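You operate a simulated robot arm through the tools that you are given. There is no shell and no other tool. Be economical: measure what you need, move in short steps, check, and stop when the job is done.

The job below is to be done with a simulated robot arm. You get a single attempt, and the scene is never put back.

JOB
Put things in order on the dining table top. At the end: the clear dust cup with the teal collar stands where the blue battery tub (marked "OLD BATTERIES") stood; the yellow spool stands where the clear dust cup with the teal collar stood; the jam jar is on the brown drip tray; the blue battery tub stands where the jam jar stood; whatever was shut is shut again. Leave all else as you found it, and nothing knocked over. Set down upright: jam jar.
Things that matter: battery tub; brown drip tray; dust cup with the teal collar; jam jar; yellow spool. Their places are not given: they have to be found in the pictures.

Only the result counts: the job must be done as asked and must still hold three seconds after the hand-in. Knocking over, shifting, dropping, spilling or breaking anything else fails it.

ROBOT AND FRAMES
A 7-joint arm with a two-finger parallel gripper, fixed in place. Base frame: the origin is at the foot of the arm, x ahead of it, y to its left, z up; the work surface is at about z = 0.75. Lengths are in m, angles in rad, forces in N, time in s.
With the tool pointing down near the work surface it reaches from about 0.2 to 0.68 m from the base axis. Its first joint turns from -1.152 to 1.152 rad. Payload 2.4 kg.
The TCP is the grasp point between the finger pads, 0.03 m short of the fingertips. In the tool frame z runs along the fingers and y along their closing line. The gripper opens to 0.094 m. The fingers are 0.028 m wide and 0.01 m thick; the gripper's body (0.05 by 0.096 m) begins 0.055 m behind the TCP.
Orientation is that of the tool frame in the base frame, as a unit quaternion [w, x, y, z]. With the fingers straight down and closing along the base's y, the tool's x points along the base's -x, its y along +y and its z along -z.

CONTROLS
- The arm moves only by the tool apply_moves. Its arguments are lists of equal length, an entry for each row: "rotation": the turn, a rotation vector about the tool's x, y, z in rad, a list of three; "offset": the shift along the tool's x, y, z in m, a list of three; "claw": the opening, from 0 (shut) to 1 (fully open). In form: {"rotation": [[wx, wy, wz], ...], "offset": [[x, y, z], ...], "claw": [claw, ...]}. A call has 1 to 20 rows; each row is the pose to reach, as a shift and turn from the pose commanded when the call began, along the tool's axes at that moment. Each row takes 0.2 s and may step no farther than 0.05 m and 0.15 rad from the row before; otherwise, or with a gripper value out of range, the whole call is refused. A pose out of reach is approached as far as the arm can. The call stops where the force on the tool passes 40 N (or 10 N more than at its start, if that is more) or the arm is blocked; 0.2 s more then pass. The fingers move at their own pace (about 0.153 m/s each) and stop on an object; they squeeze with about 43 N. The grip force told is the motor's: it shows also when the fingers shut on nothing. Time passes only in rows, and 0.2 s behind the last, so rows that repeat a pose let the fingers close. The reply holds the time, the measured pose of the TCP, the force on the tool along the base axes, the opening and the grip force, in the units named above and with some noise, with the torque about the TCP (base axes, N m) and any sound that the robot's microphone picked up, and new pictures: "pictures" is both (left out), scene, wrist or none.
- Cameras (640 x 400 px; columns grow to the right, rows downward): "scene" is fixed at [0.0516, 0.4792, 1.4219]; the picture's right is [-0.73, -0.68, 0.00], its down [-0.52, 0.55, -0.65] and it looks along [0.44, -0.48, -0.76] (base axes); focal length 321 px, centre (320, 200). "wrist" rides on the gripper at [0.076, 0.014, -0.102] in the tool frame; the picture's right is [-0.18, 0.98, 0.00], its down [-0.75, -0.14, -0.64] and it looks along [-0.63, -0.12, 0.77] (tool axes); focal length 243 px, centre (320, 200).
- pixel_to_xyz(camera, pixels): for up to 12 pixels [column, row] of the newest picture of that camera ("zoom" is the newest enlarged one), the place [x, y, z] in the base frame of the surface seen there, good to about 0.002 m, but the place of the scene camera against the robot may be out by one fixed shift of up to 0.025 m in any direction. The clock stands still meanwhile.
- enlarge(camera, box): a new picture of the part [left, top, right, bottom] of that camera's present view, enlarged. The clock stands still meanwhile.
- close_job(): hands the job in; it is judged then, once.

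Keep the steps short. Do not move on a guess: measure, check each grasp and each placing, and mend mistakes. In all there are 80 turns and 200 pictures (those below and enlarged ones count). Leave the gripper open and the arm clear of the work at the hand-in unless told otherwise, and finish with a single line.

The tools are called after "Call:" as a command line: name --argument value ..., lists and objects as JSON in quotes. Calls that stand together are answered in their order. apply_moves: Moves the arm, as the interface text tells. Its arguments: {"type":"object","properties":{"rotation":{"type":"array","items":{"type":"array","items":{"type":"number"}}},"offset":{"type":"array","items":{"type":"array","items":{"type":"number"}}},"claw":{"type":"array","items":{"type":"number"}},"pictures":{"type":"string","enum":["both","scene","wrist","none"]}},"required":["rotation","offset","claw"]} The other tools are called the same way: pixel_to_xyz (camera, pixels) gives the place of the surface under pixels of a picture; enlarge (camera, box) takes an enlarged picture of a part of a camera's view; close_job () hands the job in.

At the start:

```text
time_s: 0.0
ee_pos: [0.375, 0.1551, 1.0486]
ee_rot: [0.0, 0.0, 1.0, 0.0]
contact_force: [-0.7, 0.1, 0.8]
ft_torque: [0.0, 0.01, 0.04]
grip_width: 0.094
grip_force: 0.1
```

scene: 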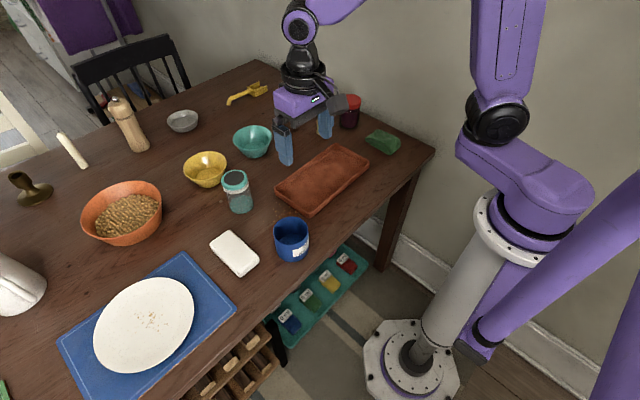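
wrist: 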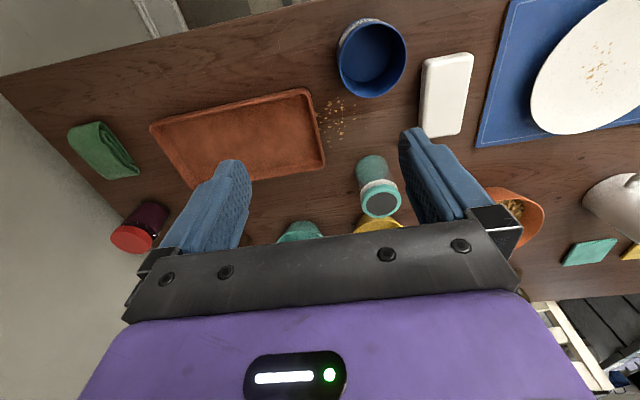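

I'll look closer at the parts of the table, starting with enlargements, to find the spool, jar, tub, cup and tray.

Call:
enlarge --camera "scene" --box '[160, 60, 420, 222]'

Call:
enlarge --camera "scene" --box '[180, 200, 400, 400]'

Call:
enlarge --camera "scene" --box '[0, 60, 260, 400]'

```text
2.46 times, centred on (290, 141) of scene
```

zoom: 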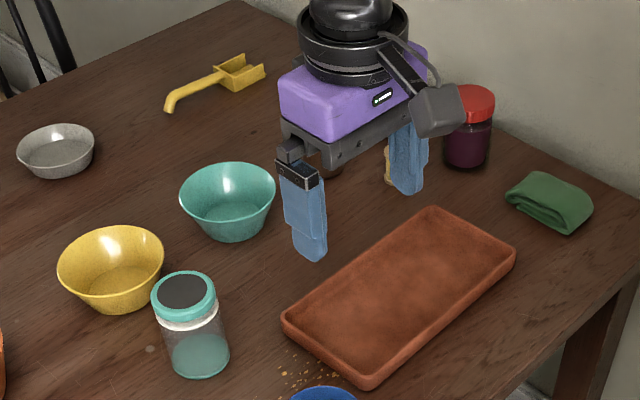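

```text
2.00 times, centred on (290, 300) of scene
```

zoom: 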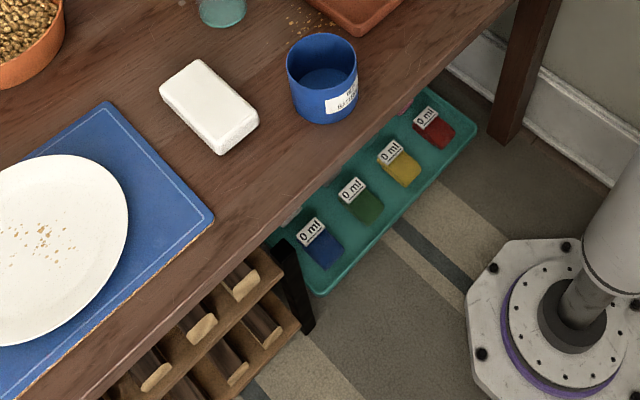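

```text
1.18 times, centred on (130, 230) of scene
```

zoom: 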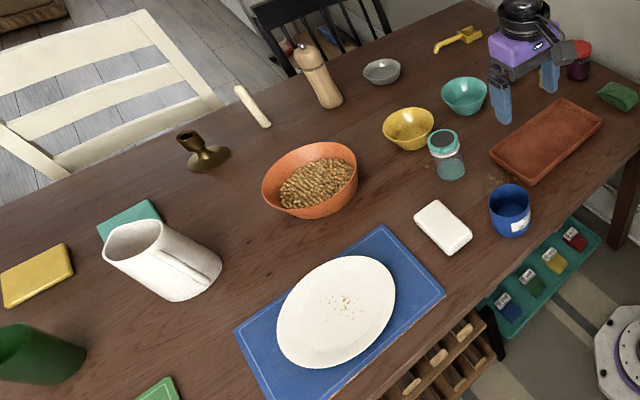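

Something yellowish peeks from behind the right finger (zoom about (388,165)). I'll move the hand up and back to uncover it.

Call:
apply_moves --rotation '[[0, 0, 0], [0, 0, 0], [0, 0, 0], [0, 0, 0]]' --offset '[[0.03, 0.03, -0.02], [0.06, 0.06, -0.04], [0.09, 0.09, -0.05], [0.12, 0.12, -0.05]]' --claw '[1, 1, 1, 1]'

```text
time_s: 1.0
ee_pos: [0.2564, 0.2754, 1.0975]
ee_rot: [0.0, 0.001, 1.0, 0.0]
contact_force: [-0.7, -0.1, -0.5]
ft_torque: [0.01, 0.04, 0.03]
grip_width: 0.0941
grip_force: 0.0
```

scene: 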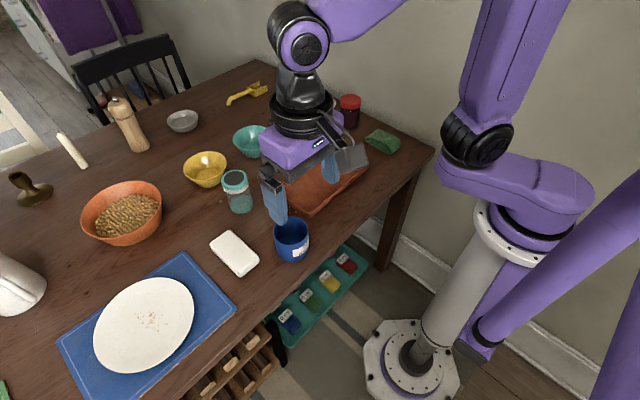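
wrist: 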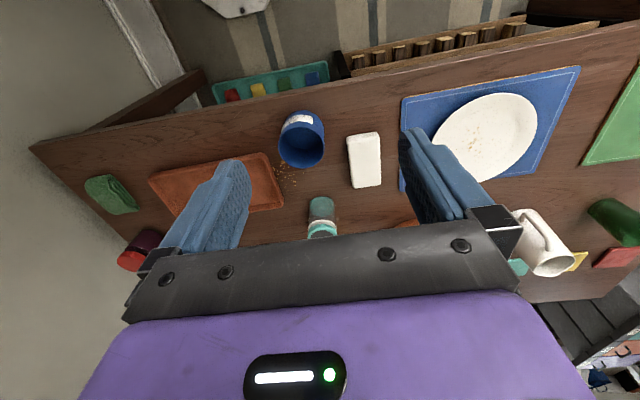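

The spot is still covered. I'll swing the hand to the right (−y) and watch the scene picture.

Call:
apply_moves --rotation '[[0, 0, 0], [0, 0, 0], [0, 0, 0], [0, 0, 0], [0, 0, 0], [0, 0, 0], [0, 0, 0], [0, 0, 0], [0, 0, 0], [0, 0, 0], [0, 0, 0], [0, 0, 0]]' --offset '[[0, -0.045, -0.01], [0, -0.09, -0.02], [0, -0.135, -0.03], [0, -0.18, -0.04], [0, -0.225, -0.04], [0, -0.27, -0.04], [0, -0.315, -0.04], [0, -0.36, -0.04], [0, -0.405, -0.04], [0, -0.45, -0.04], [0, -0.495, -0.04], [0, -0.53, -0.04]]' --claw '[1, 1, 1, 1, 1, 1, 1, 1, 1, 1, 1, 1]'

```text
time_s: 3.6
ee_pos: [0.254, -0.2545, 1.1393]
ee_rot: [0.0, 0.0, 1.0, 0.0]
contact_force: [-0.9, 0.1, -0.2]
ft_torque: [0.03, 0.01, -0.01]
grip_width: 0.0941
grip_force: 0.1
```

scene: 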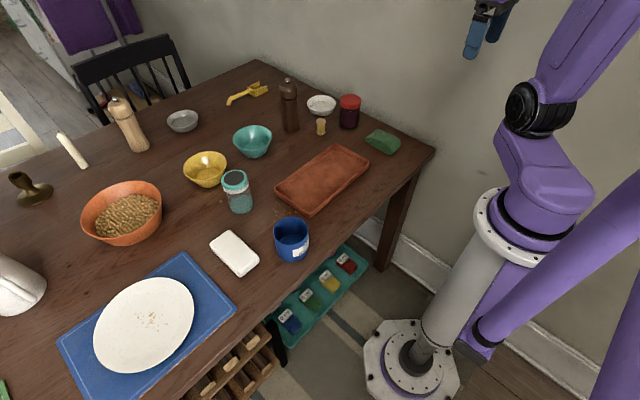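
wrist: 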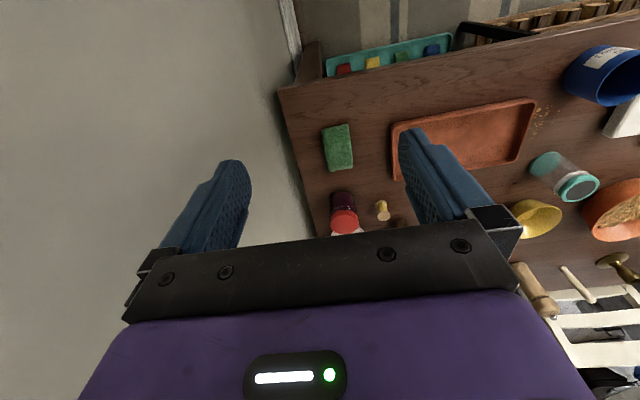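

The spool is now visible at (320,126), next to the jar at (349,112), with a bowl and dark mill nearby. Enlarging these and the tub and cup.

Call:
enlarge --camera "scene" --box '[264, 70, 424, 170]'

Call:
enlarge --camera "scene" --box '[200, 150, 360, 270]'

Call:
pixel_to_xyz --camera "scene" --pixels '[[320, 121], [320, 128], [320, 136], [349, 100], [349, 115], [349, 128], [321, 115], [300, 130], [335, 125], [383, 141], [288, 82], [290, 132]]'

Call:
pixel_to_xyz --camera "scene" --pixels '[[234, 178], [238, 200], [240, 214], [292, 238], [291, 219], [278, 230], [308, 230], [295, 262], [276, 185], [335, 147], [369, 160], [312, 213]]'

```text
4.00 times, centred on (344, 120) of scene
```

zoom: 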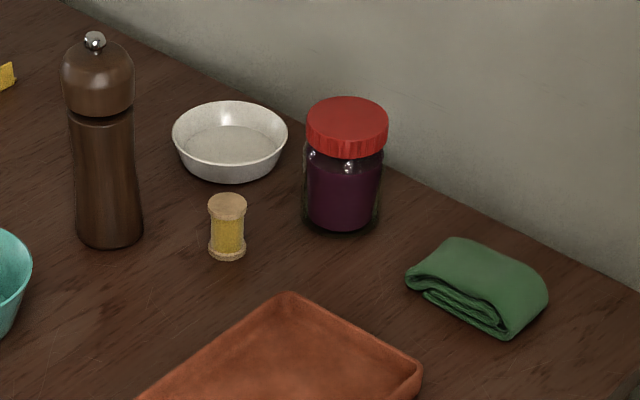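

```text
3.33 times, centred on (280, 210) of scene
```

zoom: 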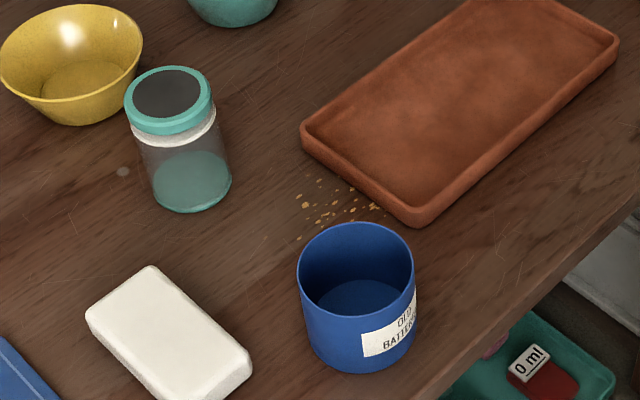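

```text
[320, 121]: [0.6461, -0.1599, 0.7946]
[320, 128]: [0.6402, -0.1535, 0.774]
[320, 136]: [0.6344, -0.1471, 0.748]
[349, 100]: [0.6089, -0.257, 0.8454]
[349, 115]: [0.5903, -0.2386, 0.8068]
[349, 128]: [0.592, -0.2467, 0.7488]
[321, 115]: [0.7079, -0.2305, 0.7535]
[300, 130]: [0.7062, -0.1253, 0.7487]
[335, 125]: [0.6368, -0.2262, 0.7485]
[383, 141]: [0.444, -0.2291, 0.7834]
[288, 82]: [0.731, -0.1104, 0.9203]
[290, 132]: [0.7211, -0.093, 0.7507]
```

```text
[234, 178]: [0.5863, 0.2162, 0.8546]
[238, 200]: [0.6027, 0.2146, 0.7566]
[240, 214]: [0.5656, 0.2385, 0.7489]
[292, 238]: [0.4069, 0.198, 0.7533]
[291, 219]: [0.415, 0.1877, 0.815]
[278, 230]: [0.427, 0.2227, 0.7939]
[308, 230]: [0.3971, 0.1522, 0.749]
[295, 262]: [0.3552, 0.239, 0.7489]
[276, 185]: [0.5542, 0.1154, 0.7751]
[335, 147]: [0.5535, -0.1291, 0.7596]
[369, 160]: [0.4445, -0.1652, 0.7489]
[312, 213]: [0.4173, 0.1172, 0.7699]
```

Now the same things from the wrist camera, to learn the fixed shift of the scene camera.

Call:
enlarge --camera "wrist" --box '[300, 80, 460, 240]'

Call:
pixel_to_xyz --camera "wrist" --pixels '[[343, 224], [343, 205], [343, 193], [382, 218], [381, 210], [381, 202], [394, 125], [530, 99], [322, 128], [351, 125], [578, 187], [604, 75]]'

Call:
pixel_to_xyz --camera "scene" --pixels '[[335, 144], [368, 155], [275, 184], [312, 215], [365, 135], [400, 143], [385, 153], [378, 128]]'

```text
2.50 times, centred on (380, 160) of wrist
```

zoom: 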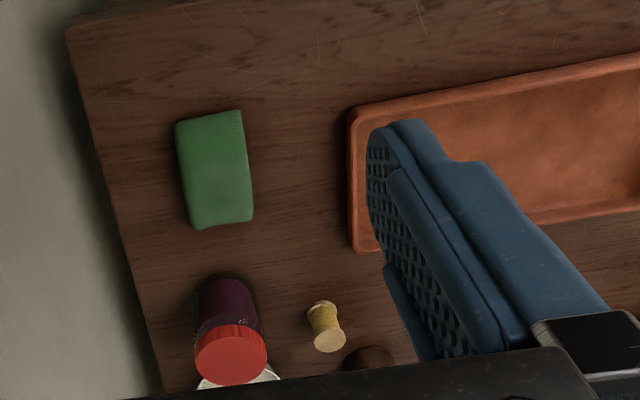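

```text
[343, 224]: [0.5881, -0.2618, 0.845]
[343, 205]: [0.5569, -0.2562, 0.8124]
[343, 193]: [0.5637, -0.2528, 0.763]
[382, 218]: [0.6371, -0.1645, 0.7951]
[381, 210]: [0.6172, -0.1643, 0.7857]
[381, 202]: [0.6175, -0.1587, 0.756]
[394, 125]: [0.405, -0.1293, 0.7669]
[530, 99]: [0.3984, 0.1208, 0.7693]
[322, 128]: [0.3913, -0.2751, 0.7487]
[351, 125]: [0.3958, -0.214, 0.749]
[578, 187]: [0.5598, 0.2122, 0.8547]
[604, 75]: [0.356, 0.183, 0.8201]
```

```text
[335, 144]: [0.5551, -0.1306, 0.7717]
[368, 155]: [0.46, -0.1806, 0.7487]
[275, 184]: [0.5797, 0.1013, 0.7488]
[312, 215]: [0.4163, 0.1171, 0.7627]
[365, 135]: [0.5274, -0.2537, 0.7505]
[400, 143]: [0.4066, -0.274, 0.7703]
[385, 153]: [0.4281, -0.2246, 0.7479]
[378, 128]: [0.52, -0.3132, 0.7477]
```

The spool, jar and tray are all resolved. The jar goes first, and I'll stop above it at z≈1.0 to measure it with the wrist camera.

Call:
apply_moves --rotation '[[0, 0, 0], [0, 0, 0], [0, 0, 0], [0, 0, 0], [0, 0, 0], [0, 0, 0], [0, 0, 0], [0, 0, 0]]' --offset '[[-0.041, 0, 0.0174], [-0.082, 0, 0.0348], [-0.123, 0, 0.052], [-0.164, 0, 0.0696], [-0.205, 0, 0.087], [-0.246, 0, 0.104], [-0.287, -0.002, 0.122], [-0.331, -0.005, 0.139]]' --claw '[1, 1, 1, 1, 1, 1, 1, 1]'

```text
time_s: 5.4
ee_pos: [0.5853, -0.2613, 1.0001]
ee_rot: [0.0, 0.0, 1.0, 0.0]
contact_force: [-0.4, 0.7, 0.1]
ft_torque: [0.01, 0.01, -0.01]
grip_width: 0.0937
grip_force: 0.0
```

scene: 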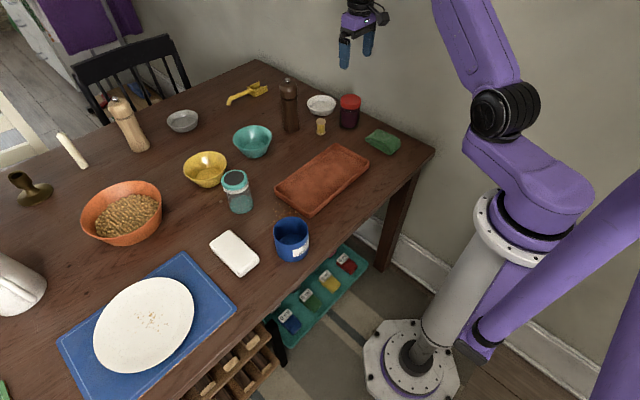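
wrist: 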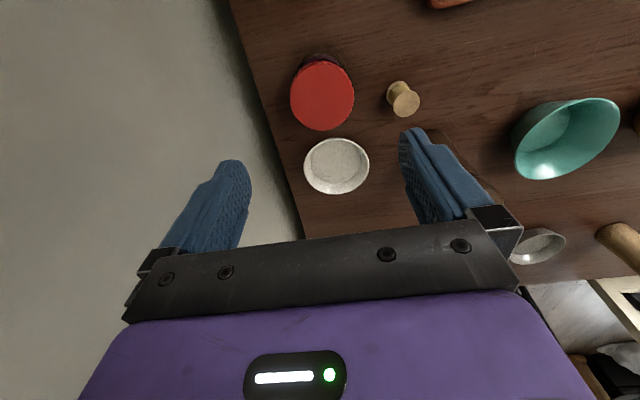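

The jar's red lid is right below at (322,97). Measuring the lid edges, the wall, the spool and the bowl.

Call:
pixel_to_xyz --camera "wrist" --pixels '[[294, 97], [350, 97], [322, 70], [322, 127], [322, 97], [240, 90], [270, 140], [404, 101], [393, 102], [415, 102], [330, 165], [318, 56]]'

Call:
enlarge --camera "wrist" --box '[260, 30, 460, 155]'

```text
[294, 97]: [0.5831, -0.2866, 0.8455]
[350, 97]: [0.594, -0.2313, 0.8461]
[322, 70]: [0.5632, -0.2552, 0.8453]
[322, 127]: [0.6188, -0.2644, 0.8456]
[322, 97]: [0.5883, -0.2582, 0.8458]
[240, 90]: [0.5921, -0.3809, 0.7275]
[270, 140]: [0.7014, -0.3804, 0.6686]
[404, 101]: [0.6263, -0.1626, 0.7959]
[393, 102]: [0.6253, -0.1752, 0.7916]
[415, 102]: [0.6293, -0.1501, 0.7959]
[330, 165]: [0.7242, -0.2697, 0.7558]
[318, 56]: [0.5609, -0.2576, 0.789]
```

```text
3.20 times, centred on (360, 92) of wrist
```

zoom: 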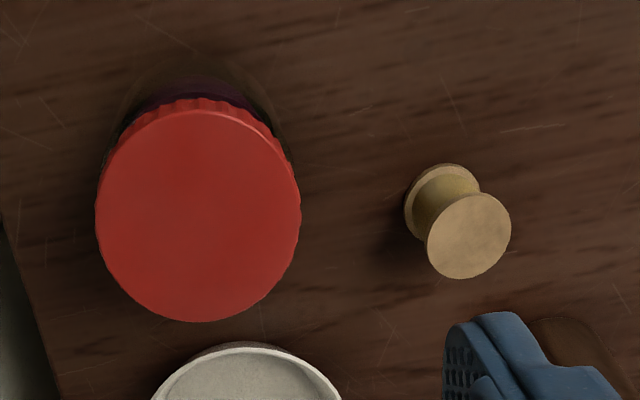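

Lid centre is (0.590,−0.2595), top at 0.8455, diameter ≈0.062, and the wall is at y=−0.38, so there is room. Descending to z≈0.797 and closing.

Call:
apply_moves --rotation '[[0, 0, 0], [0, 0, 0], [0, 0, 0], [0, 0, 0], [0, 0, 0], [0, 0, 0], [0, 0, 0], [0, 0, 0], [0, 0, 0]]' --offset '[[-0.0047, 0.0018, 0.045], [-0.0047, 0.0018, 0.09], [-0.0047, 0.0018, 0.13], [-0.0047, 0.0018, 0.17], [-0.0047, 0.0018, 0.19], [-0.0047, 0.0018, 0.203], [-0.0047, 0.0018, 0.203], [-0.0047, 0.0018, 0.203], [-0.0047, 0.0018, 0.203]]' --claw '[1, 1, 1, 1, 1, 1, 0, 0, 0]'

```text
time_s: 7.4
ee_pos: [0.5904, -0.2584, 0.7966]
ee_rot: [0.0, 0.0, 1.0, 0.001]
contact_force: [-0.3, -0.3, -0.2]
ft_torque: [0.01, -0.03, 0.01]
grip_width: 0.07
grip_force: 42.8
```

scene: 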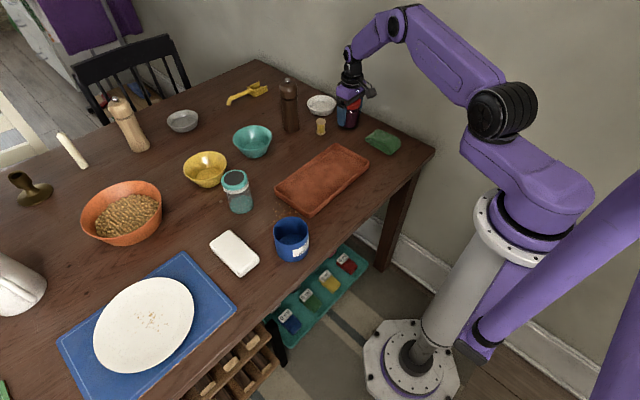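
wrist: 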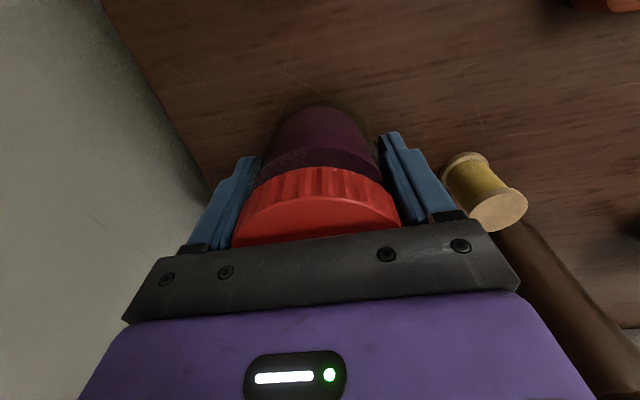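

The grip is firm on the glass body (0.070 m). Lifting 0.17 m straight up, then over the tray.

Call:
apply_moves --rotation '[[0, 0, 0], [0, 0, 0], [0, 0, 0], [0, 0, 0], [0, 0, 0], [0, 0, 0], [0, 0, 0], [0, 0, 0], [0, 0, 0], [0, 0, 0], [0, 0, 0], [0, 0, 0]]' --offset '[[0, 0, -0.03], [0, 0, -0.07], [0, 0, -0.11], [0, 0, -0.14], [0, 0, -0.17], [0.02, 0.04, -0.17], [0.04, 0.08, -0.17], [0.06, 0.12, -0.17], [0.08, 0.16, -0.17], [0.1, 0.2, -0.17], [0.11, 0.235, -0.17], [0.12, 0.258, -0.17]]' --claw '[0, 0, 0, 0, 0, 0, 0, 0, 0, 0, 0, 0]'

```text
time_s: 10.0
ee_pos: [0.4706, -0.0007, 0.9673]
ee_rot: [0.0, -0.001, 1.0, -0.001]
contact_force: [0.2, 0.7, -3.8]
ft_torque: [0.01, -0.01, 0.01]
grip_width: 0.0701
grip_force: 43.5
```

scene: 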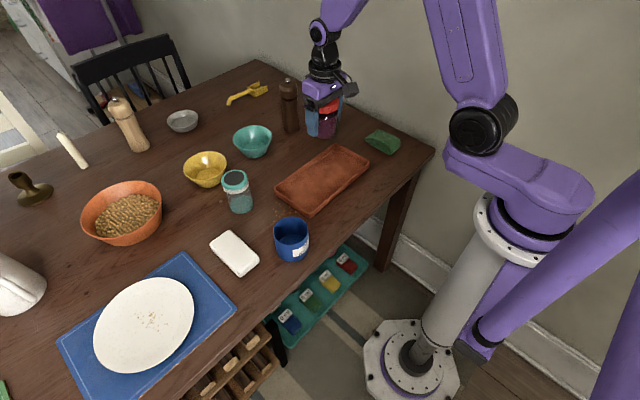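
wrist: 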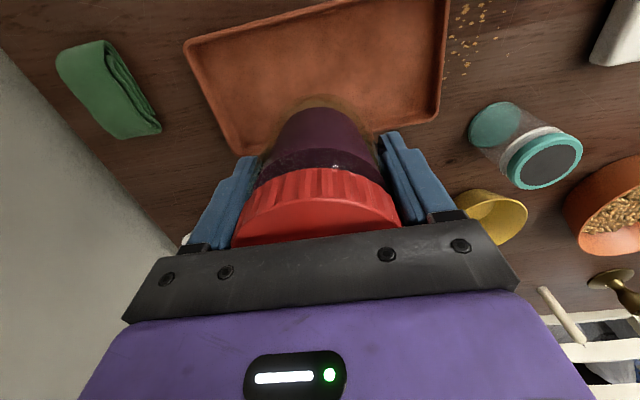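

The jar is held and the tray is below it. Measuring the tray's rim corners and floor, and the cup while it is in view.

Call:
pixel_to_xyz --camera "wrist" --pixels '[[187, 46], [237, 149], [437, 115], [444, 20], [320, 60], [250, 130], [420, 100], [220, 60], [300, 20], [544, 165], [495, 130], [510, 175]]'

```text
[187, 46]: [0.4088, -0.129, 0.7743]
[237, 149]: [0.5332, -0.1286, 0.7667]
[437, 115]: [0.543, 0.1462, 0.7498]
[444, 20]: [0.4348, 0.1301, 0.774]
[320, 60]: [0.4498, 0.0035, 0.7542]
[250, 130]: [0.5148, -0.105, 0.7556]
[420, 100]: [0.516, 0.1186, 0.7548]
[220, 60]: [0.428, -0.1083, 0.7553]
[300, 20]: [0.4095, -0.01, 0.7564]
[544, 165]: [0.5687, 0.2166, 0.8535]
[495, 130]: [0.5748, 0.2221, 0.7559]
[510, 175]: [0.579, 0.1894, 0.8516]
```

The tray floor is at 0.755 with its centre at (0.47,0.0). Lowering the jar until it is just on the floor.

Call:
apply_moves --rotation '[[0, 0, 0], [0, 0, 0], [0, 0, 0], [0, 0, 0], [0, 0, 0], [0, 0, 0]]' --offset '[[0, 0, 0.04], [0, 0, 0.08], [0, 0, 0.12], [0, 0, 0.145], [0, 0, 0.158], [0, 0, 0.165]]' --claw '[0, 0, 0, 0, 0, 0]' --pictures "none"

```text
time_s: 11.4
ee_pos: [0.4687, -0.0003, 0.8031]
ee_rot: [0.0, 0.0, 1.0, 0.001]
contact_force: [-6.5, -0.5, 20.6]
ft_torque: [0.32, 0.24, 0.07]
grip_width: 0.0702
grip_force: 43.4
```

The force is up about 24 N, so the jar stands on the tray. Opening and rising.

Call:
apply_moves --rotation '[[0, 0, 0], [0, 0, 0], [0, 0, 0], [0, 0, 0], [0, 0, 0], [0, 0, 0], [0, 0, 0], [0, 0, 0]]' --offset '[[0, 0, 0], [0, 0, 0], [0, 0, 0], [0, 0, -0.03], [0, 0, -0.07], [0, 0, -0.11], [0, 0, -0.15], [0, 0, -0.19]]' --claw '[1, 1, 1, 1, 1, 1, 1, 1]'

```text
time_s: 13.2
ee_pos: [0.4699, -0.0012, 0.9926]
ee_rot: [-0.001, 0.0, 1.0, 0.001]
contact_force: [-0.1, -1.9, -0.3]
ft_torque: [0.02, -0.01, -0.02]
grip_width: 0.0938
grip_force: 0.1
```

scene: 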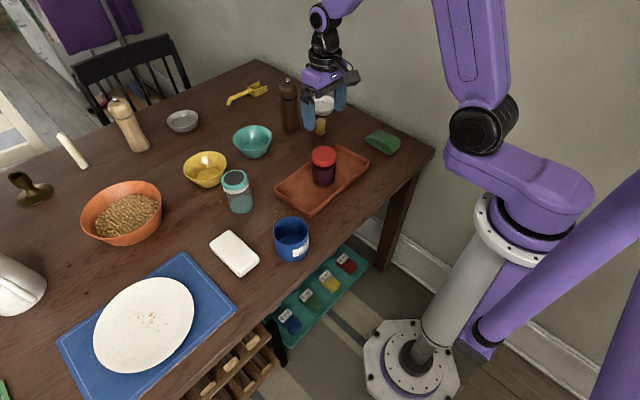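
wrist: 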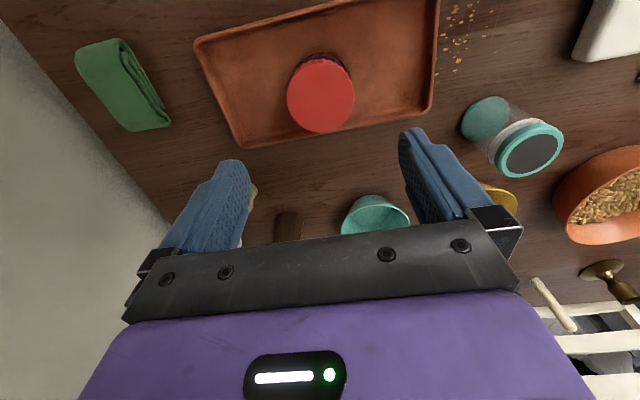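

The jar stands on the tray. Next I move above the tub at roughly (0.39,0.19) to measure it.

Call:
apply_moves --rotation '[[0, 0, 0], [0, 0, 0], [0, 0, 0], [0, 0, 0], [0, 0, 0]]' --offset '[[0.017, 0.04, 0], [0.034, 0.08, 0], [0.05, 0.12, 0], [0.066, 0.16, 0], [0.08, 0.191, 0]]' --claw '[1, 1, 1, 1, 1]'

```text
time_s: 14.4
ee_pos: [0.3891, 0.191, 0.9924]
ee_rot: [0.0, 0.0, 1.0, 0.0]
contact_force: [1.0, -1.0, 1.2]
ft_torque: [-0.02, 0.04, 0.01]
grip_width: 0.0942
grip_force: 0.1
```

scene: 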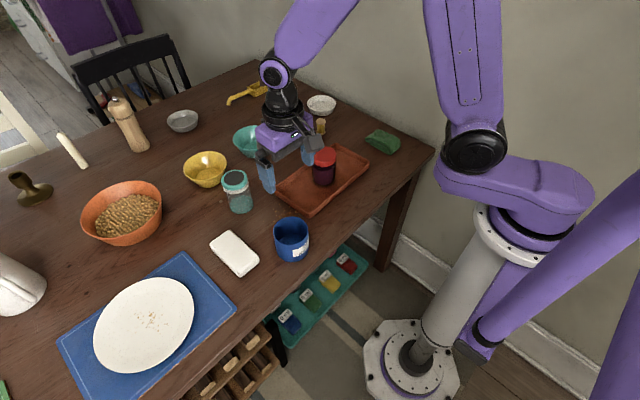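
wrist: 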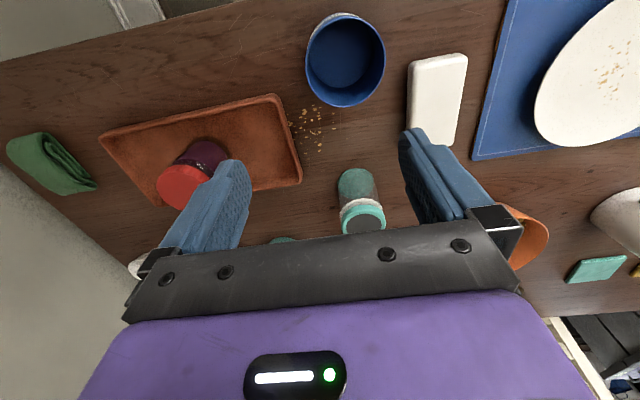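

The tub's opening is at (345,60). Measuring its rim and floor.

Call:
enlarge --camera "wrist" --box '[280, 0, 480, 125]'

Call:
pixel_to_xyz --camera "wrist" --pixels '[[307, 60], [384, 60], [345, 15], [345, 106], [325, 25], [345, 60], [409, 90], [411, 64], [442, 60], [300, 165], [360, 190], [364, 226]]'

```text
3.20 times, centred on (380, 62) of wrist
```

zoom: 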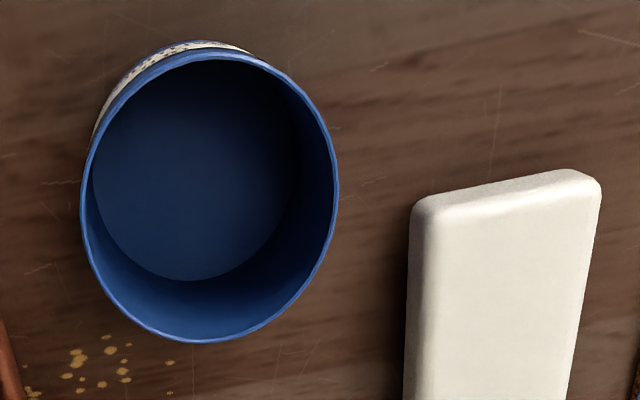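

```text
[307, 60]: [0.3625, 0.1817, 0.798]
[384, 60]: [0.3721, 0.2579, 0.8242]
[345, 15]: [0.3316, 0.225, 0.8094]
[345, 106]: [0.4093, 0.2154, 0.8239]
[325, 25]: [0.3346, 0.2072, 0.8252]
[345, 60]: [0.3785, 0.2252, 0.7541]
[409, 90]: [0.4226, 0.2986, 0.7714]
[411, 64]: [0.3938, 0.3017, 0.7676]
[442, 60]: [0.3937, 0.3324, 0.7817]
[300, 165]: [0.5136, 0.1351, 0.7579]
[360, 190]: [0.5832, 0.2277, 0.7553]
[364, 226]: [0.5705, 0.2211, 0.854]
```

The tub rim fits a circle centred at (0.371,0.219) with radius 0.0386 and top at 0.824. Descending around it to z≈0.79 and gripping.

Call:
apply_moves --rotation '[[0, 0, 0], [0, 0, 0], [0, 0, 0], [0, 0, 0], [0, 0, 0], [0, 0, 0], [0, 0, 0], [0, 0, 0], [0, 0, 0], [0, 0, 0]]' --offset '[[0.0181, 0.028, 0.02], [0.0181, 0.028, 0.06], [0.0181, 0.028, 0.1], [0.0181, 0.028, 0.125], [0.0181, 0.028, 0.15], [0.0181, 0.028, 0.18], [0.0181, 0.028, 0.202], [0.0181, 0.028, 0.202], [0.0181, 0.028, 0.202], [0.0181, 0.028, 0.202]]' --claw '[1, 1, 1, 1, 1, 1, 1, 0, 0, 0]'

```text
time_s: 16.6
ee_pos: [0.3719, 0.2198, 0.791]
ee_rot: [0.0, 0.0, 1.0, 0.001]
contact_force: [-4.8, 1.1, 22.2]
ft_torque: [-0.22, 0.05, 0.09]
grip_width: 0.0791
grip_force: 42.7
```

scene: 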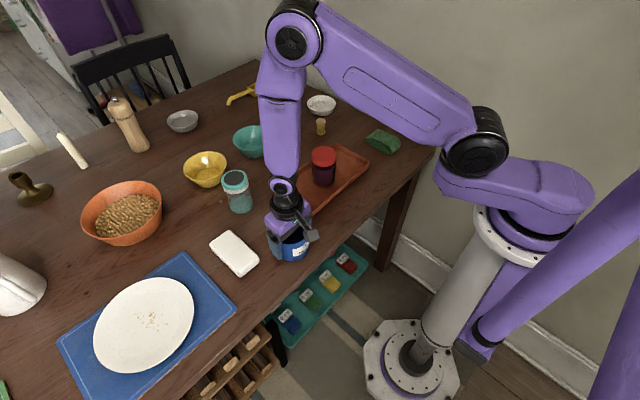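
wrist: 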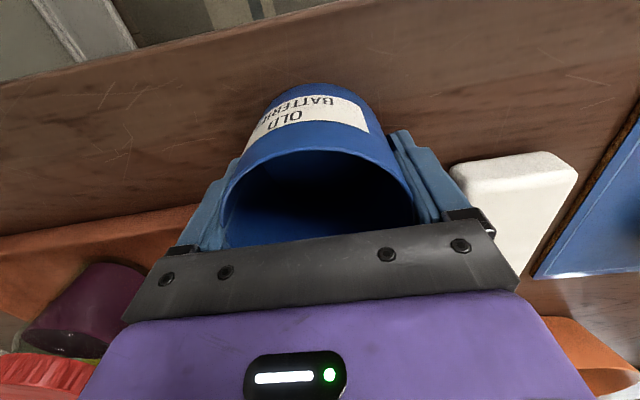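

Gripped at 0.079 m, with a vertical load of about 22 N. I lift a little to see whether it clears and the tub comes along.

Call:
apply_moves --rotation '[[0, 0, 0], [0, 0, 0], [0, 0, 0]]' --offset '[[0, 0, -0.01], [0, 0, -0.03], [0, 0, -0.05]]' --claw '[0, 0, 0]'

```text
time_s: 17.4
ee_pos: [0.3724, 0.2182, 0.8403]
ee_rot: [0.0, 0.0, 1.0, -0.001]
contact_force: [0.3, -0.8, -1.2]
ft_torque: [-0.02, -0.01, -0.06]
grip_width: 0.0796
grip_force: 42.8
```

scene: 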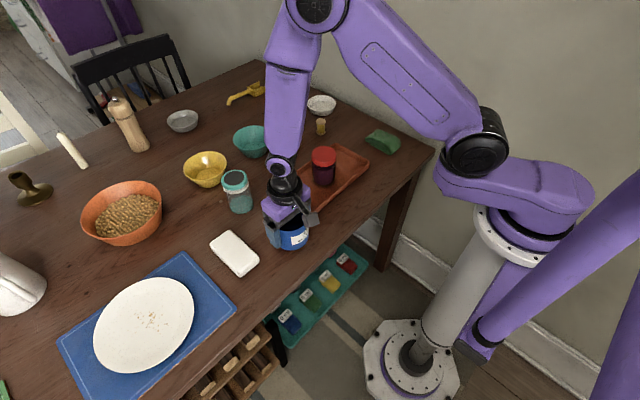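
wrist: 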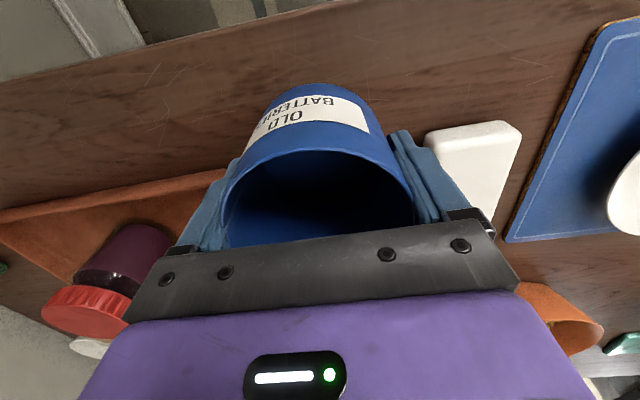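

The tub comes up cleanly. Raising to 0.99 and carrying it over to the jar's old place (0.590,−0.259).

Call:
apply_moves --rotation '[[0, 0, 0], [0, 0, 0], [0, 0, 0], [0, 0, 0], [0, 0, 0], [0, 0, 0], [0, 0, 0], [0, 0, 0], [0, 0, 0], [0, 0, 0], [0, 0, 0], [0, 0, 0], [0, 0, 0], [0, 0, 0], [0, 0, 0], [0, 0, 0]]' --offset '[[0, 0, -0.04], [0, 0, -0.08], [0, 0, -0.12], [0, 0, -0.15], [-0.018, -0.04, -0.15], [-0.036, -0.08, -0.15], [-0.055, -0.12, -0.15], [-0.073, -0.16, -0.15], [-0.091, -0.2, -0.15], [-0.11, -0.24, -0.15], [-0.128, -0.28, -0.15], [-0.146, -0.32, -0.15], [-0.164, -0.36, -0.15], [-0.182, -0.4, -0.15], [-0.2, -0.44, -0.15], [-0.2176, -0.477, -0.15]]' --claw '[0, 0, 0, 0, 0, 0, 0, 0, 0, 0, 0, 0, 0, 0, 0, 0]'

```text
time_s: 20.8
ee_pos: [0.5909, -0.2588, 0.9906]
ee_rot: [-0.001, -0.001, 1.0, 0.0]
contact_force: [0.4, 0.0, -1.9]
ft_torque: [0.01, 0.02, 0.0]
grip_width: 0.0787
grip_force: 43.4
```

scene: 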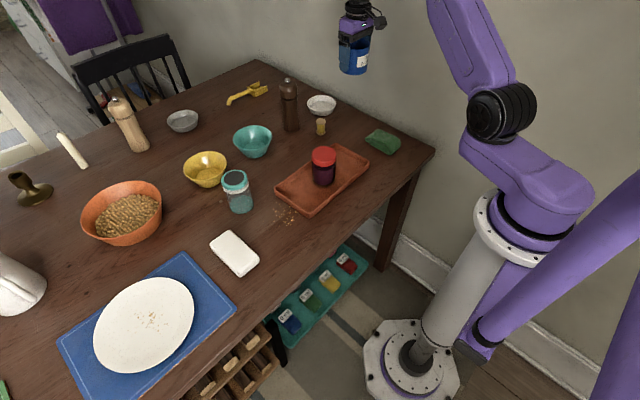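
wrist: 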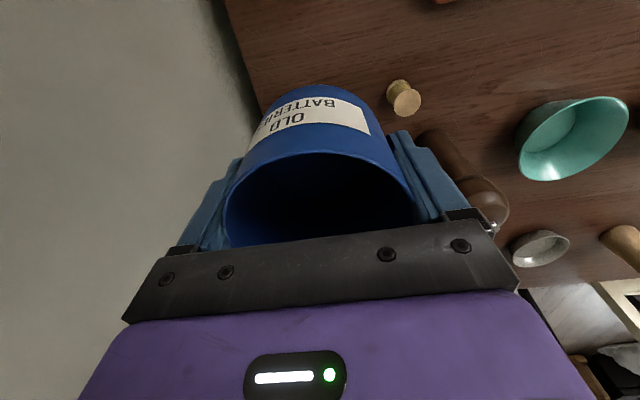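

The gap to the bowl and the spool is enough (about 3 to 4 cm). Lowering the tub to the table.

Call:
apply_moves --rotation '[[0, 0, 0], [0, 0, 0], [0, 0, 0], [0, 0, 0], [0, 0, 0], [0, 0, 0], [0, 0, 0]]' --offset '[[0, 0, 0.045], [0, 0, 0.09], [0, 0, 0.13], [0, 0, 0.16], [0, 0, 0.18], [0, 0, 0.192], [0, 0, 0.1985]]' --claw '[0, 0, 0, 0, 0, 0, 0]'

```text
time_s: 22.4
ee_pos: [0.5903, -0.2582, 0.7917]
ee_rot: [0.001, 0.0, 1.0, 0.0]
contact_force: [0.1, 0.2, 0.1]
ft_torque: [0.03, -0.01, 0.03]
grip_width: 0.0785
grip_force: 43.2
```

scene: 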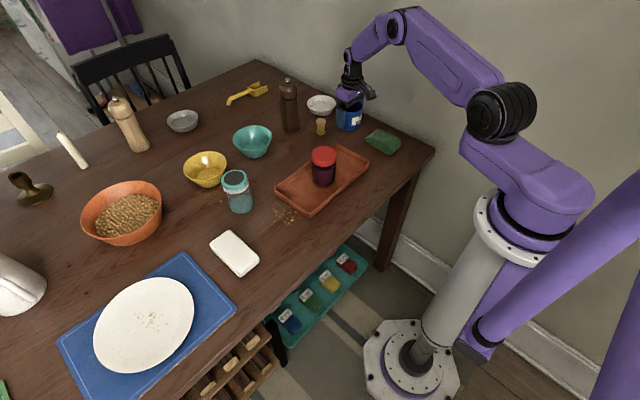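
wrist: 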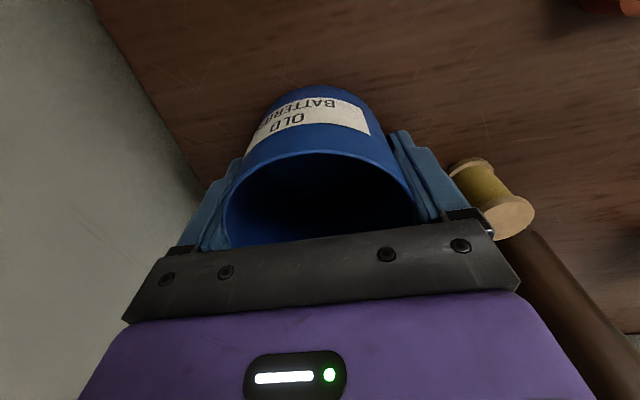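

There is almost no contact yet, so I go down a few millimetres more.

Call:
apply_moves --rotation '[[0, 0, 0], [0, 0, 0]]' --offset '[[0, 0, 0.0015], [0, 0, 0.003]]' --claw '[0, 0]' --pictures "none"

```text
time_s: 23.0
ee_pos: [0.5893, -0.2596, 0.792]
ee_rot: [0.0, 0.0, 1.0, 0.0]
contact_force: [-11.7, 4.4, 36.0]
ft_torque: [0.44, 0.48, 0.12]
grip_width: 0.0787
grip_force: 43.3
```

The tub is firmly on the table. Backing off 2 mm, opening and rising.

Call:
apply_moves --rotation '[[0, 0, 0], [0, 0, 0], [0, 0, 0], [0, 0, 0], [0, 0, 0], [0, 0, 0], [0, 0, 0], [0, 0, 0], [0, 0, 0]]' --offset '[[0, 0, -0.002], [0, 0, -0.002], [0, 0, -0.002], [0, 0, -0.002], [0, 0, -0.04], [0, 0, -0.08], [0, 0, -0.12], [0, 0, -0.16], [0, 0, -0.205]]' --claw '[0, 1, 1, 1, 1, 1, 1, 1, 1]'

```text
time_s: 25.0
ee_pos: [0.5892, -0.2574, 0.9917]
ee_rot: [0.001, 0.0, 1.0, 0.001]
contact_force: [0.7, 0.0, 0.2]
ft_torque: [-0.02, -0.01, 0.01]
grip_width: 0.0939
grip_force: 0.1
```

scene: 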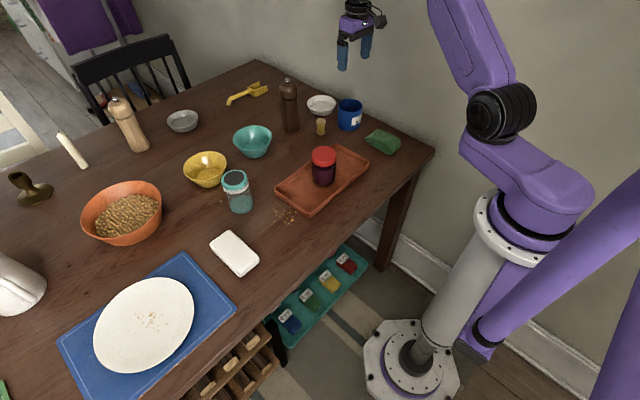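
wrist: 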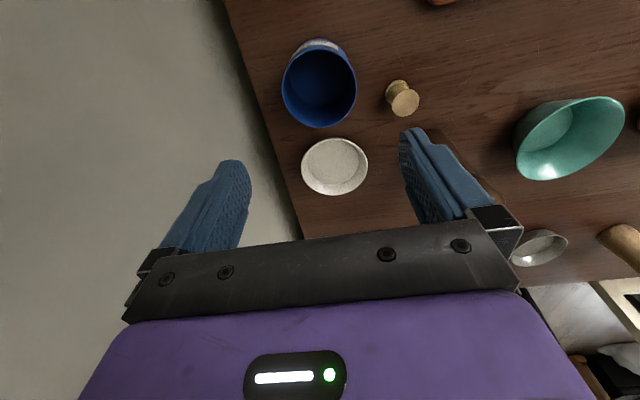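

The tub stands in the jar's old place. Now to above the dust cup, roughly (0.57,0.213).

Call:
apply_moves --rotation '[[0, 0, 0], [0, 0, 0], [0, 0, 0], [0, 0, 0], [0, 0, 0], [0, 0, 0], [0, 0, 0], [0, 0, 0], [0, 0, 0], [0, 0, 0], [0, 0, 0]]' --offset '[[0.002, 0.043, -0.003], [0.004, 0.086, -0.006], [0.006, 0.129, -0.01], [0.008, 0.172, -0.01], [0.01, 0.215, -0.01], [0.012, 0.258, -0.01], [0.014, 0.301, -0.01], [0.016, 0.344, -0.01], [0.018, 0.387, -0.01], [0.02, 0.43, -0.01], [0.022, 0.47, -0.01]]' --claw '[1, 1, 1, 1, 1, 1, 1, 1, 1, 1, 1]'

```text
time_s: 27.4
ee_pos: [0.569, 0.211, 1.0041]
ee_rot: [0.0, 0.001, 1.0, 0.0]
contact_force: [0.8, -0.8, 0.1]
ft_torque: [0.01, 0.04, 0.01]
grip_width: 0.0939
grip_force: 0.1
```

scene: 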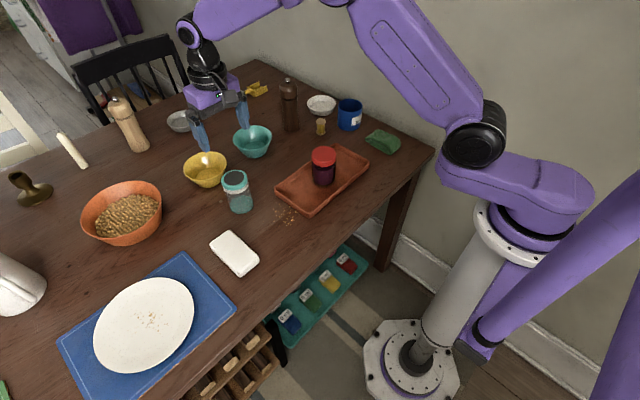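
wrist: 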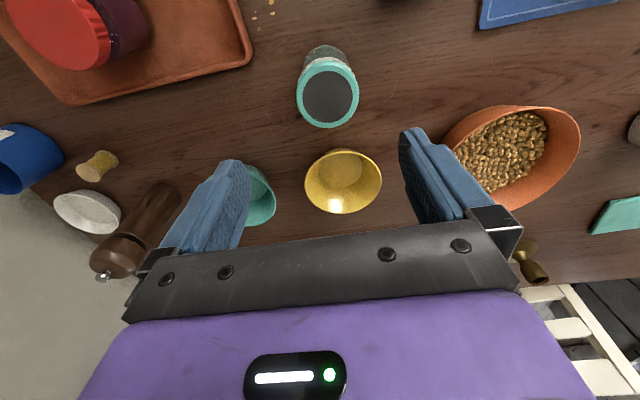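

The cup's lid is at (328,95). Measuring it, the yellow bowl and other neighbours.

Call:
enlarge --camera "wrist" --box '[250, 30, 450, 155]'

Call:
pixel_to_xyz --camera "wrist" --pixels '[[300, 95], [355, 95], [328, 64], [328, 125], [328, 95], [343, 152], [307, 175], [380, 175], [328, 50], [250, 175], [445, 135]]'

```text
3.20 times, centred on (350, 92) of wrist
```

zoom: 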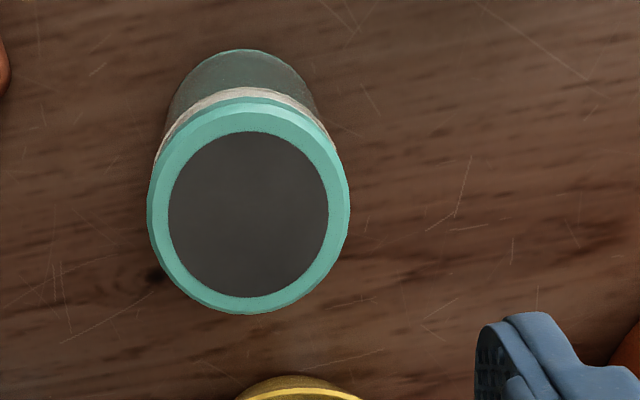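

```text
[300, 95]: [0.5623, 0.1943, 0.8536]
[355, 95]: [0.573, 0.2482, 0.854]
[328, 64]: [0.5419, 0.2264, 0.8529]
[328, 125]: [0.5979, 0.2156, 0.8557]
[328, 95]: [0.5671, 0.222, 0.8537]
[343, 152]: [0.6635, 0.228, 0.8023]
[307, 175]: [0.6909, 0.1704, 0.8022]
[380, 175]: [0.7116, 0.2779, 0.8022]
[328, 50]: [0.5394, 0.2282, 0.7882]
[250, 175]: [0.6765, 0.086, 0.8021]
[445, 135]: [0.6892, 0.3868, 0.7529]
```

Cup centre is (0.570,0.221), top at 0.854, collar diameter ≈0.058, and the bowl is at x≥0.66. Descending to z≈0.802 and gripping.

Call:
apply_moves --rotation '[[0, 0, 0], [0, 0, 0], [0, 0, 0], [0, 0, 0], [0, 0, 0], [0, 0, 0], [0, 0, 0], [0, 0, 0], [0, 0, 0], [0, 0, 0]]' --offset '[[-0.001, 0.01, 0.04], [-0.001, 0.01, 0.08], [-0.001, 0.01, 0.12], [-0.001, 0.01, 0.15], [-0.001, 0.01, 0.18], [-0.001, 0.01, 0.202], [-0.001, 0.01, 0.202], [-0.001, 0.01, 0.202], [-0.001, 0.01, 0.202], [-0.001, 0.01, 0.202]]' --claw '[1, 1, 1, 1, 1, 1, 0, 0, 0, 0]'

```text
time_s: 29.6
ee_pos: [0.569, 0.2234, 0.8023]
ee_rot: [0.0, 0.0, 1.0, 0.0]
contact_force: [-0.3, -0.2, 0.1]
ft_torque: [0.02, 0.01, 0.0]
grip_width: 0.063
grip_force: 42.9
```

scene: 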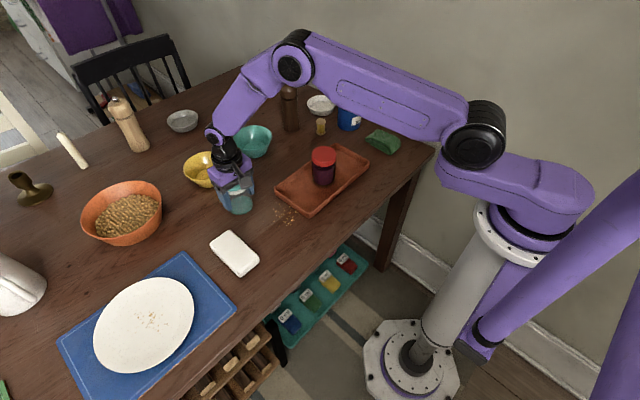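
wrist: 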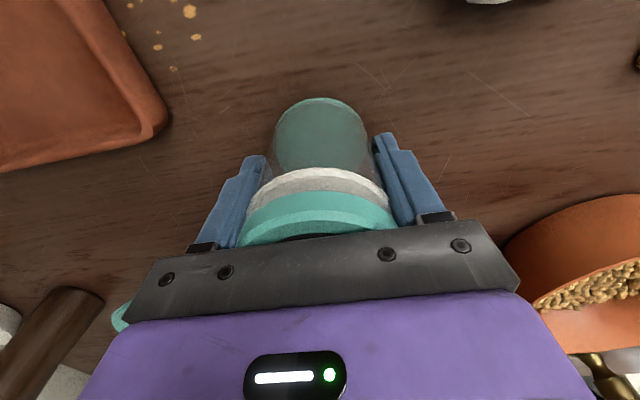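

Gripped at 0.063 m. Lifting 0.15 m and carrying it to the tub's old place (0.371,0.219).

Call:
apply_moves --rotation '[[0, 0, 0], [0, 0, 0], [0, 0, 0], [0, 0, 0], [0, 0, 0], [0, 0, 0], [0, 0, 0], [0, 0, 0], [0, 0, 0], [0, 0, 0]]' --offset '[[0, 0, -0.03], [0, 0, -0.07], [0, 0, -0.11], [0, 0, -0.15], [0.04, -0.001, -0.15], [0.08, -0.002, -0.15], [0.12, -0.003, -0.15], [0.16, -0.003, -0.15], [0.18, -0.004, -0.15], [0.198, -0.004, -0.15]]' --claw '[0, 0, 0, 0, 0, 0, 0, 0, 0, 0]'

```text
time_s: 31.8
ee_pos: [0.3707, 0.2185, 0.9514]
ee_rot: [0.0, 0.0, 1.0, 0.0]
contact_force: [-0.1, 1.1, -1.2]
ft_torque: [0.03, -0.02, 0.06]
grip_width: 0.063
grip_force: 42.6
```

scene: 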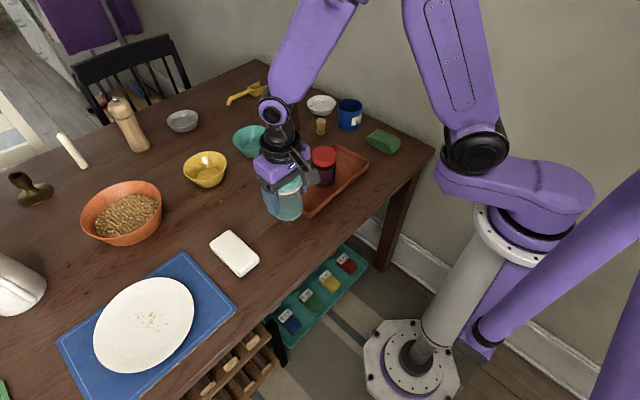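
wrist: 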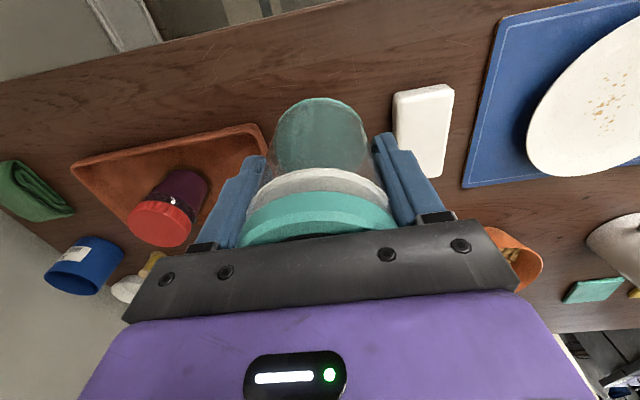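

The cup is over the tub's old spot. Lowering it to TCP z≈0.802.

Call:
apply_moves --rotation '[[0, 0, 0], [0, 0, 0], [0, 0, 0], [0, 0, 0], [0, 0, 0], [0, 0, 0]]' --offset '[[0, 0, 0.04], [0, 0, 0.08], [0, 0, 0.11], [0, 0, 0.135], [0, 0, 0.146], [0, 0, 0.1505]]' --claw '[0, 0, 0, 0, 0, 0]' --pictures "none"

```text
time_s: 33.2
ee_pos: [0.3718, 0.2187, 0.8007]
ee_rot: [0.0, 0.0, 1.0, -0.001]
contact_force: [-1.5, -0.2, 8.8]
ft_torque: [-0.11, 0.15, -0.04]
grip_width: 0.0631
grip_force: 43.0
```

Contact with the table is felt (about 10 N). Opening and rising.

Call:
apply_moves --rotation '[[0, 0, 0], [0, 0, 0], [0, 0, 0], [0, 0, 0], [0, 0, 0], [0, 0, 0], [0, 0, 0], [0, 0, 0]]' --offset '[[0, 0, 0], [0, 0, 0], [0, 0, 0], [0, 0, -0.03], [0, 0, -0.07], [0, 0, -0.11], [0, 0, -0.15], [0, 0, -0.2]]' --claw '[1, 1, 1, 1, 1, 1, 1, 1]'

```text
time_s: 35.0
ee_pos: [0.3699, 0.2177, 1.0021]
ee_rot: [0.0, 0.0, 1.0, -0.001]
contact_force: [-0.1, -0.9, 0.3]
ft_torque: [0.02, 0.02, -0.01]
grip_width: 0.0942
grip_force: 0.1
```

scene: 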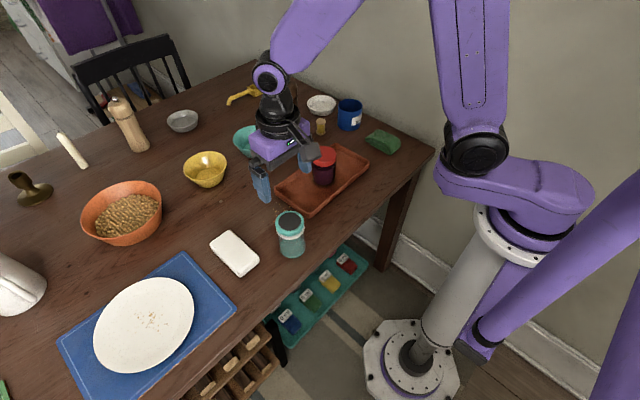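
wrist: 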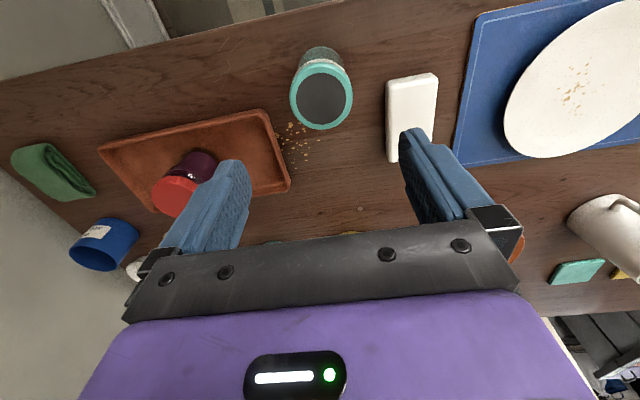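

The cup stands where the tub was. Next, above the spool at (0.629,−0.161).

Call:
apply_moves --rotation '[[0, 0, 0], [0, 0, 0], [0, 0, 0], [0, 0, 0], [0, 0, 0], [0, 0, 0], [0, 0, 0], [0, 0, 0], [0, 0, 0], [0, 0, 0]]' --offset '[[-0.0258, -0.0379, 0], [-0.0516, -0.0758, 0], [-0.0774, -0.1137, 0], [-0.1032, -0.1516, 0], [-0.129, -0.1895, 0], [-0.1548, -0.2274, 0], [-0.1806, -0.2653, 0], [-0.2064, -0.3032, 0], [-0.2322, -0.3411, 0], [-0.258, -0.379, 0]]' --claw '[1, 1, 1, 1, 1, 1, 0.8, 0.65, 0.65, 0.65]'

```text
time_s: 37.2
ee_pos: [0.6288, -0.1613, 0.9993]
ee_rot: [-0.001, 0.0, 1.0, 0.0]
contact_force: [-0.2, -0.3, -0.4]
ft_torque: [-0.04, 0.02, -0.03]
grip_width: 0.061
grip_force: 0.1
```

scene: 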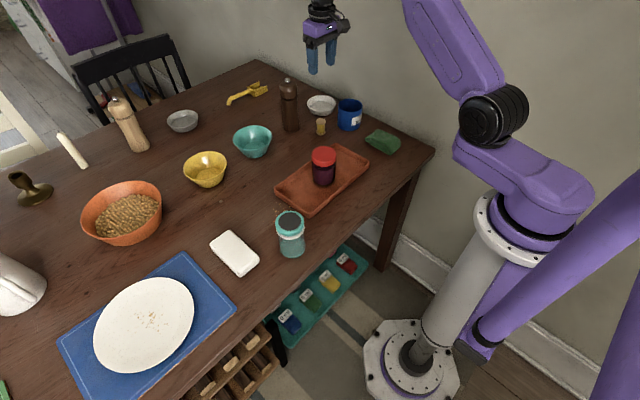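
wrist: 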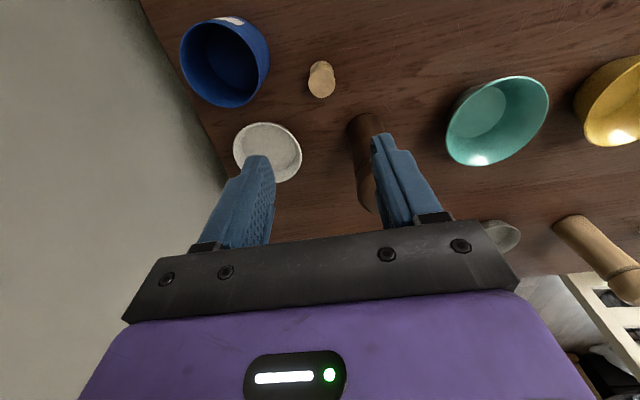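

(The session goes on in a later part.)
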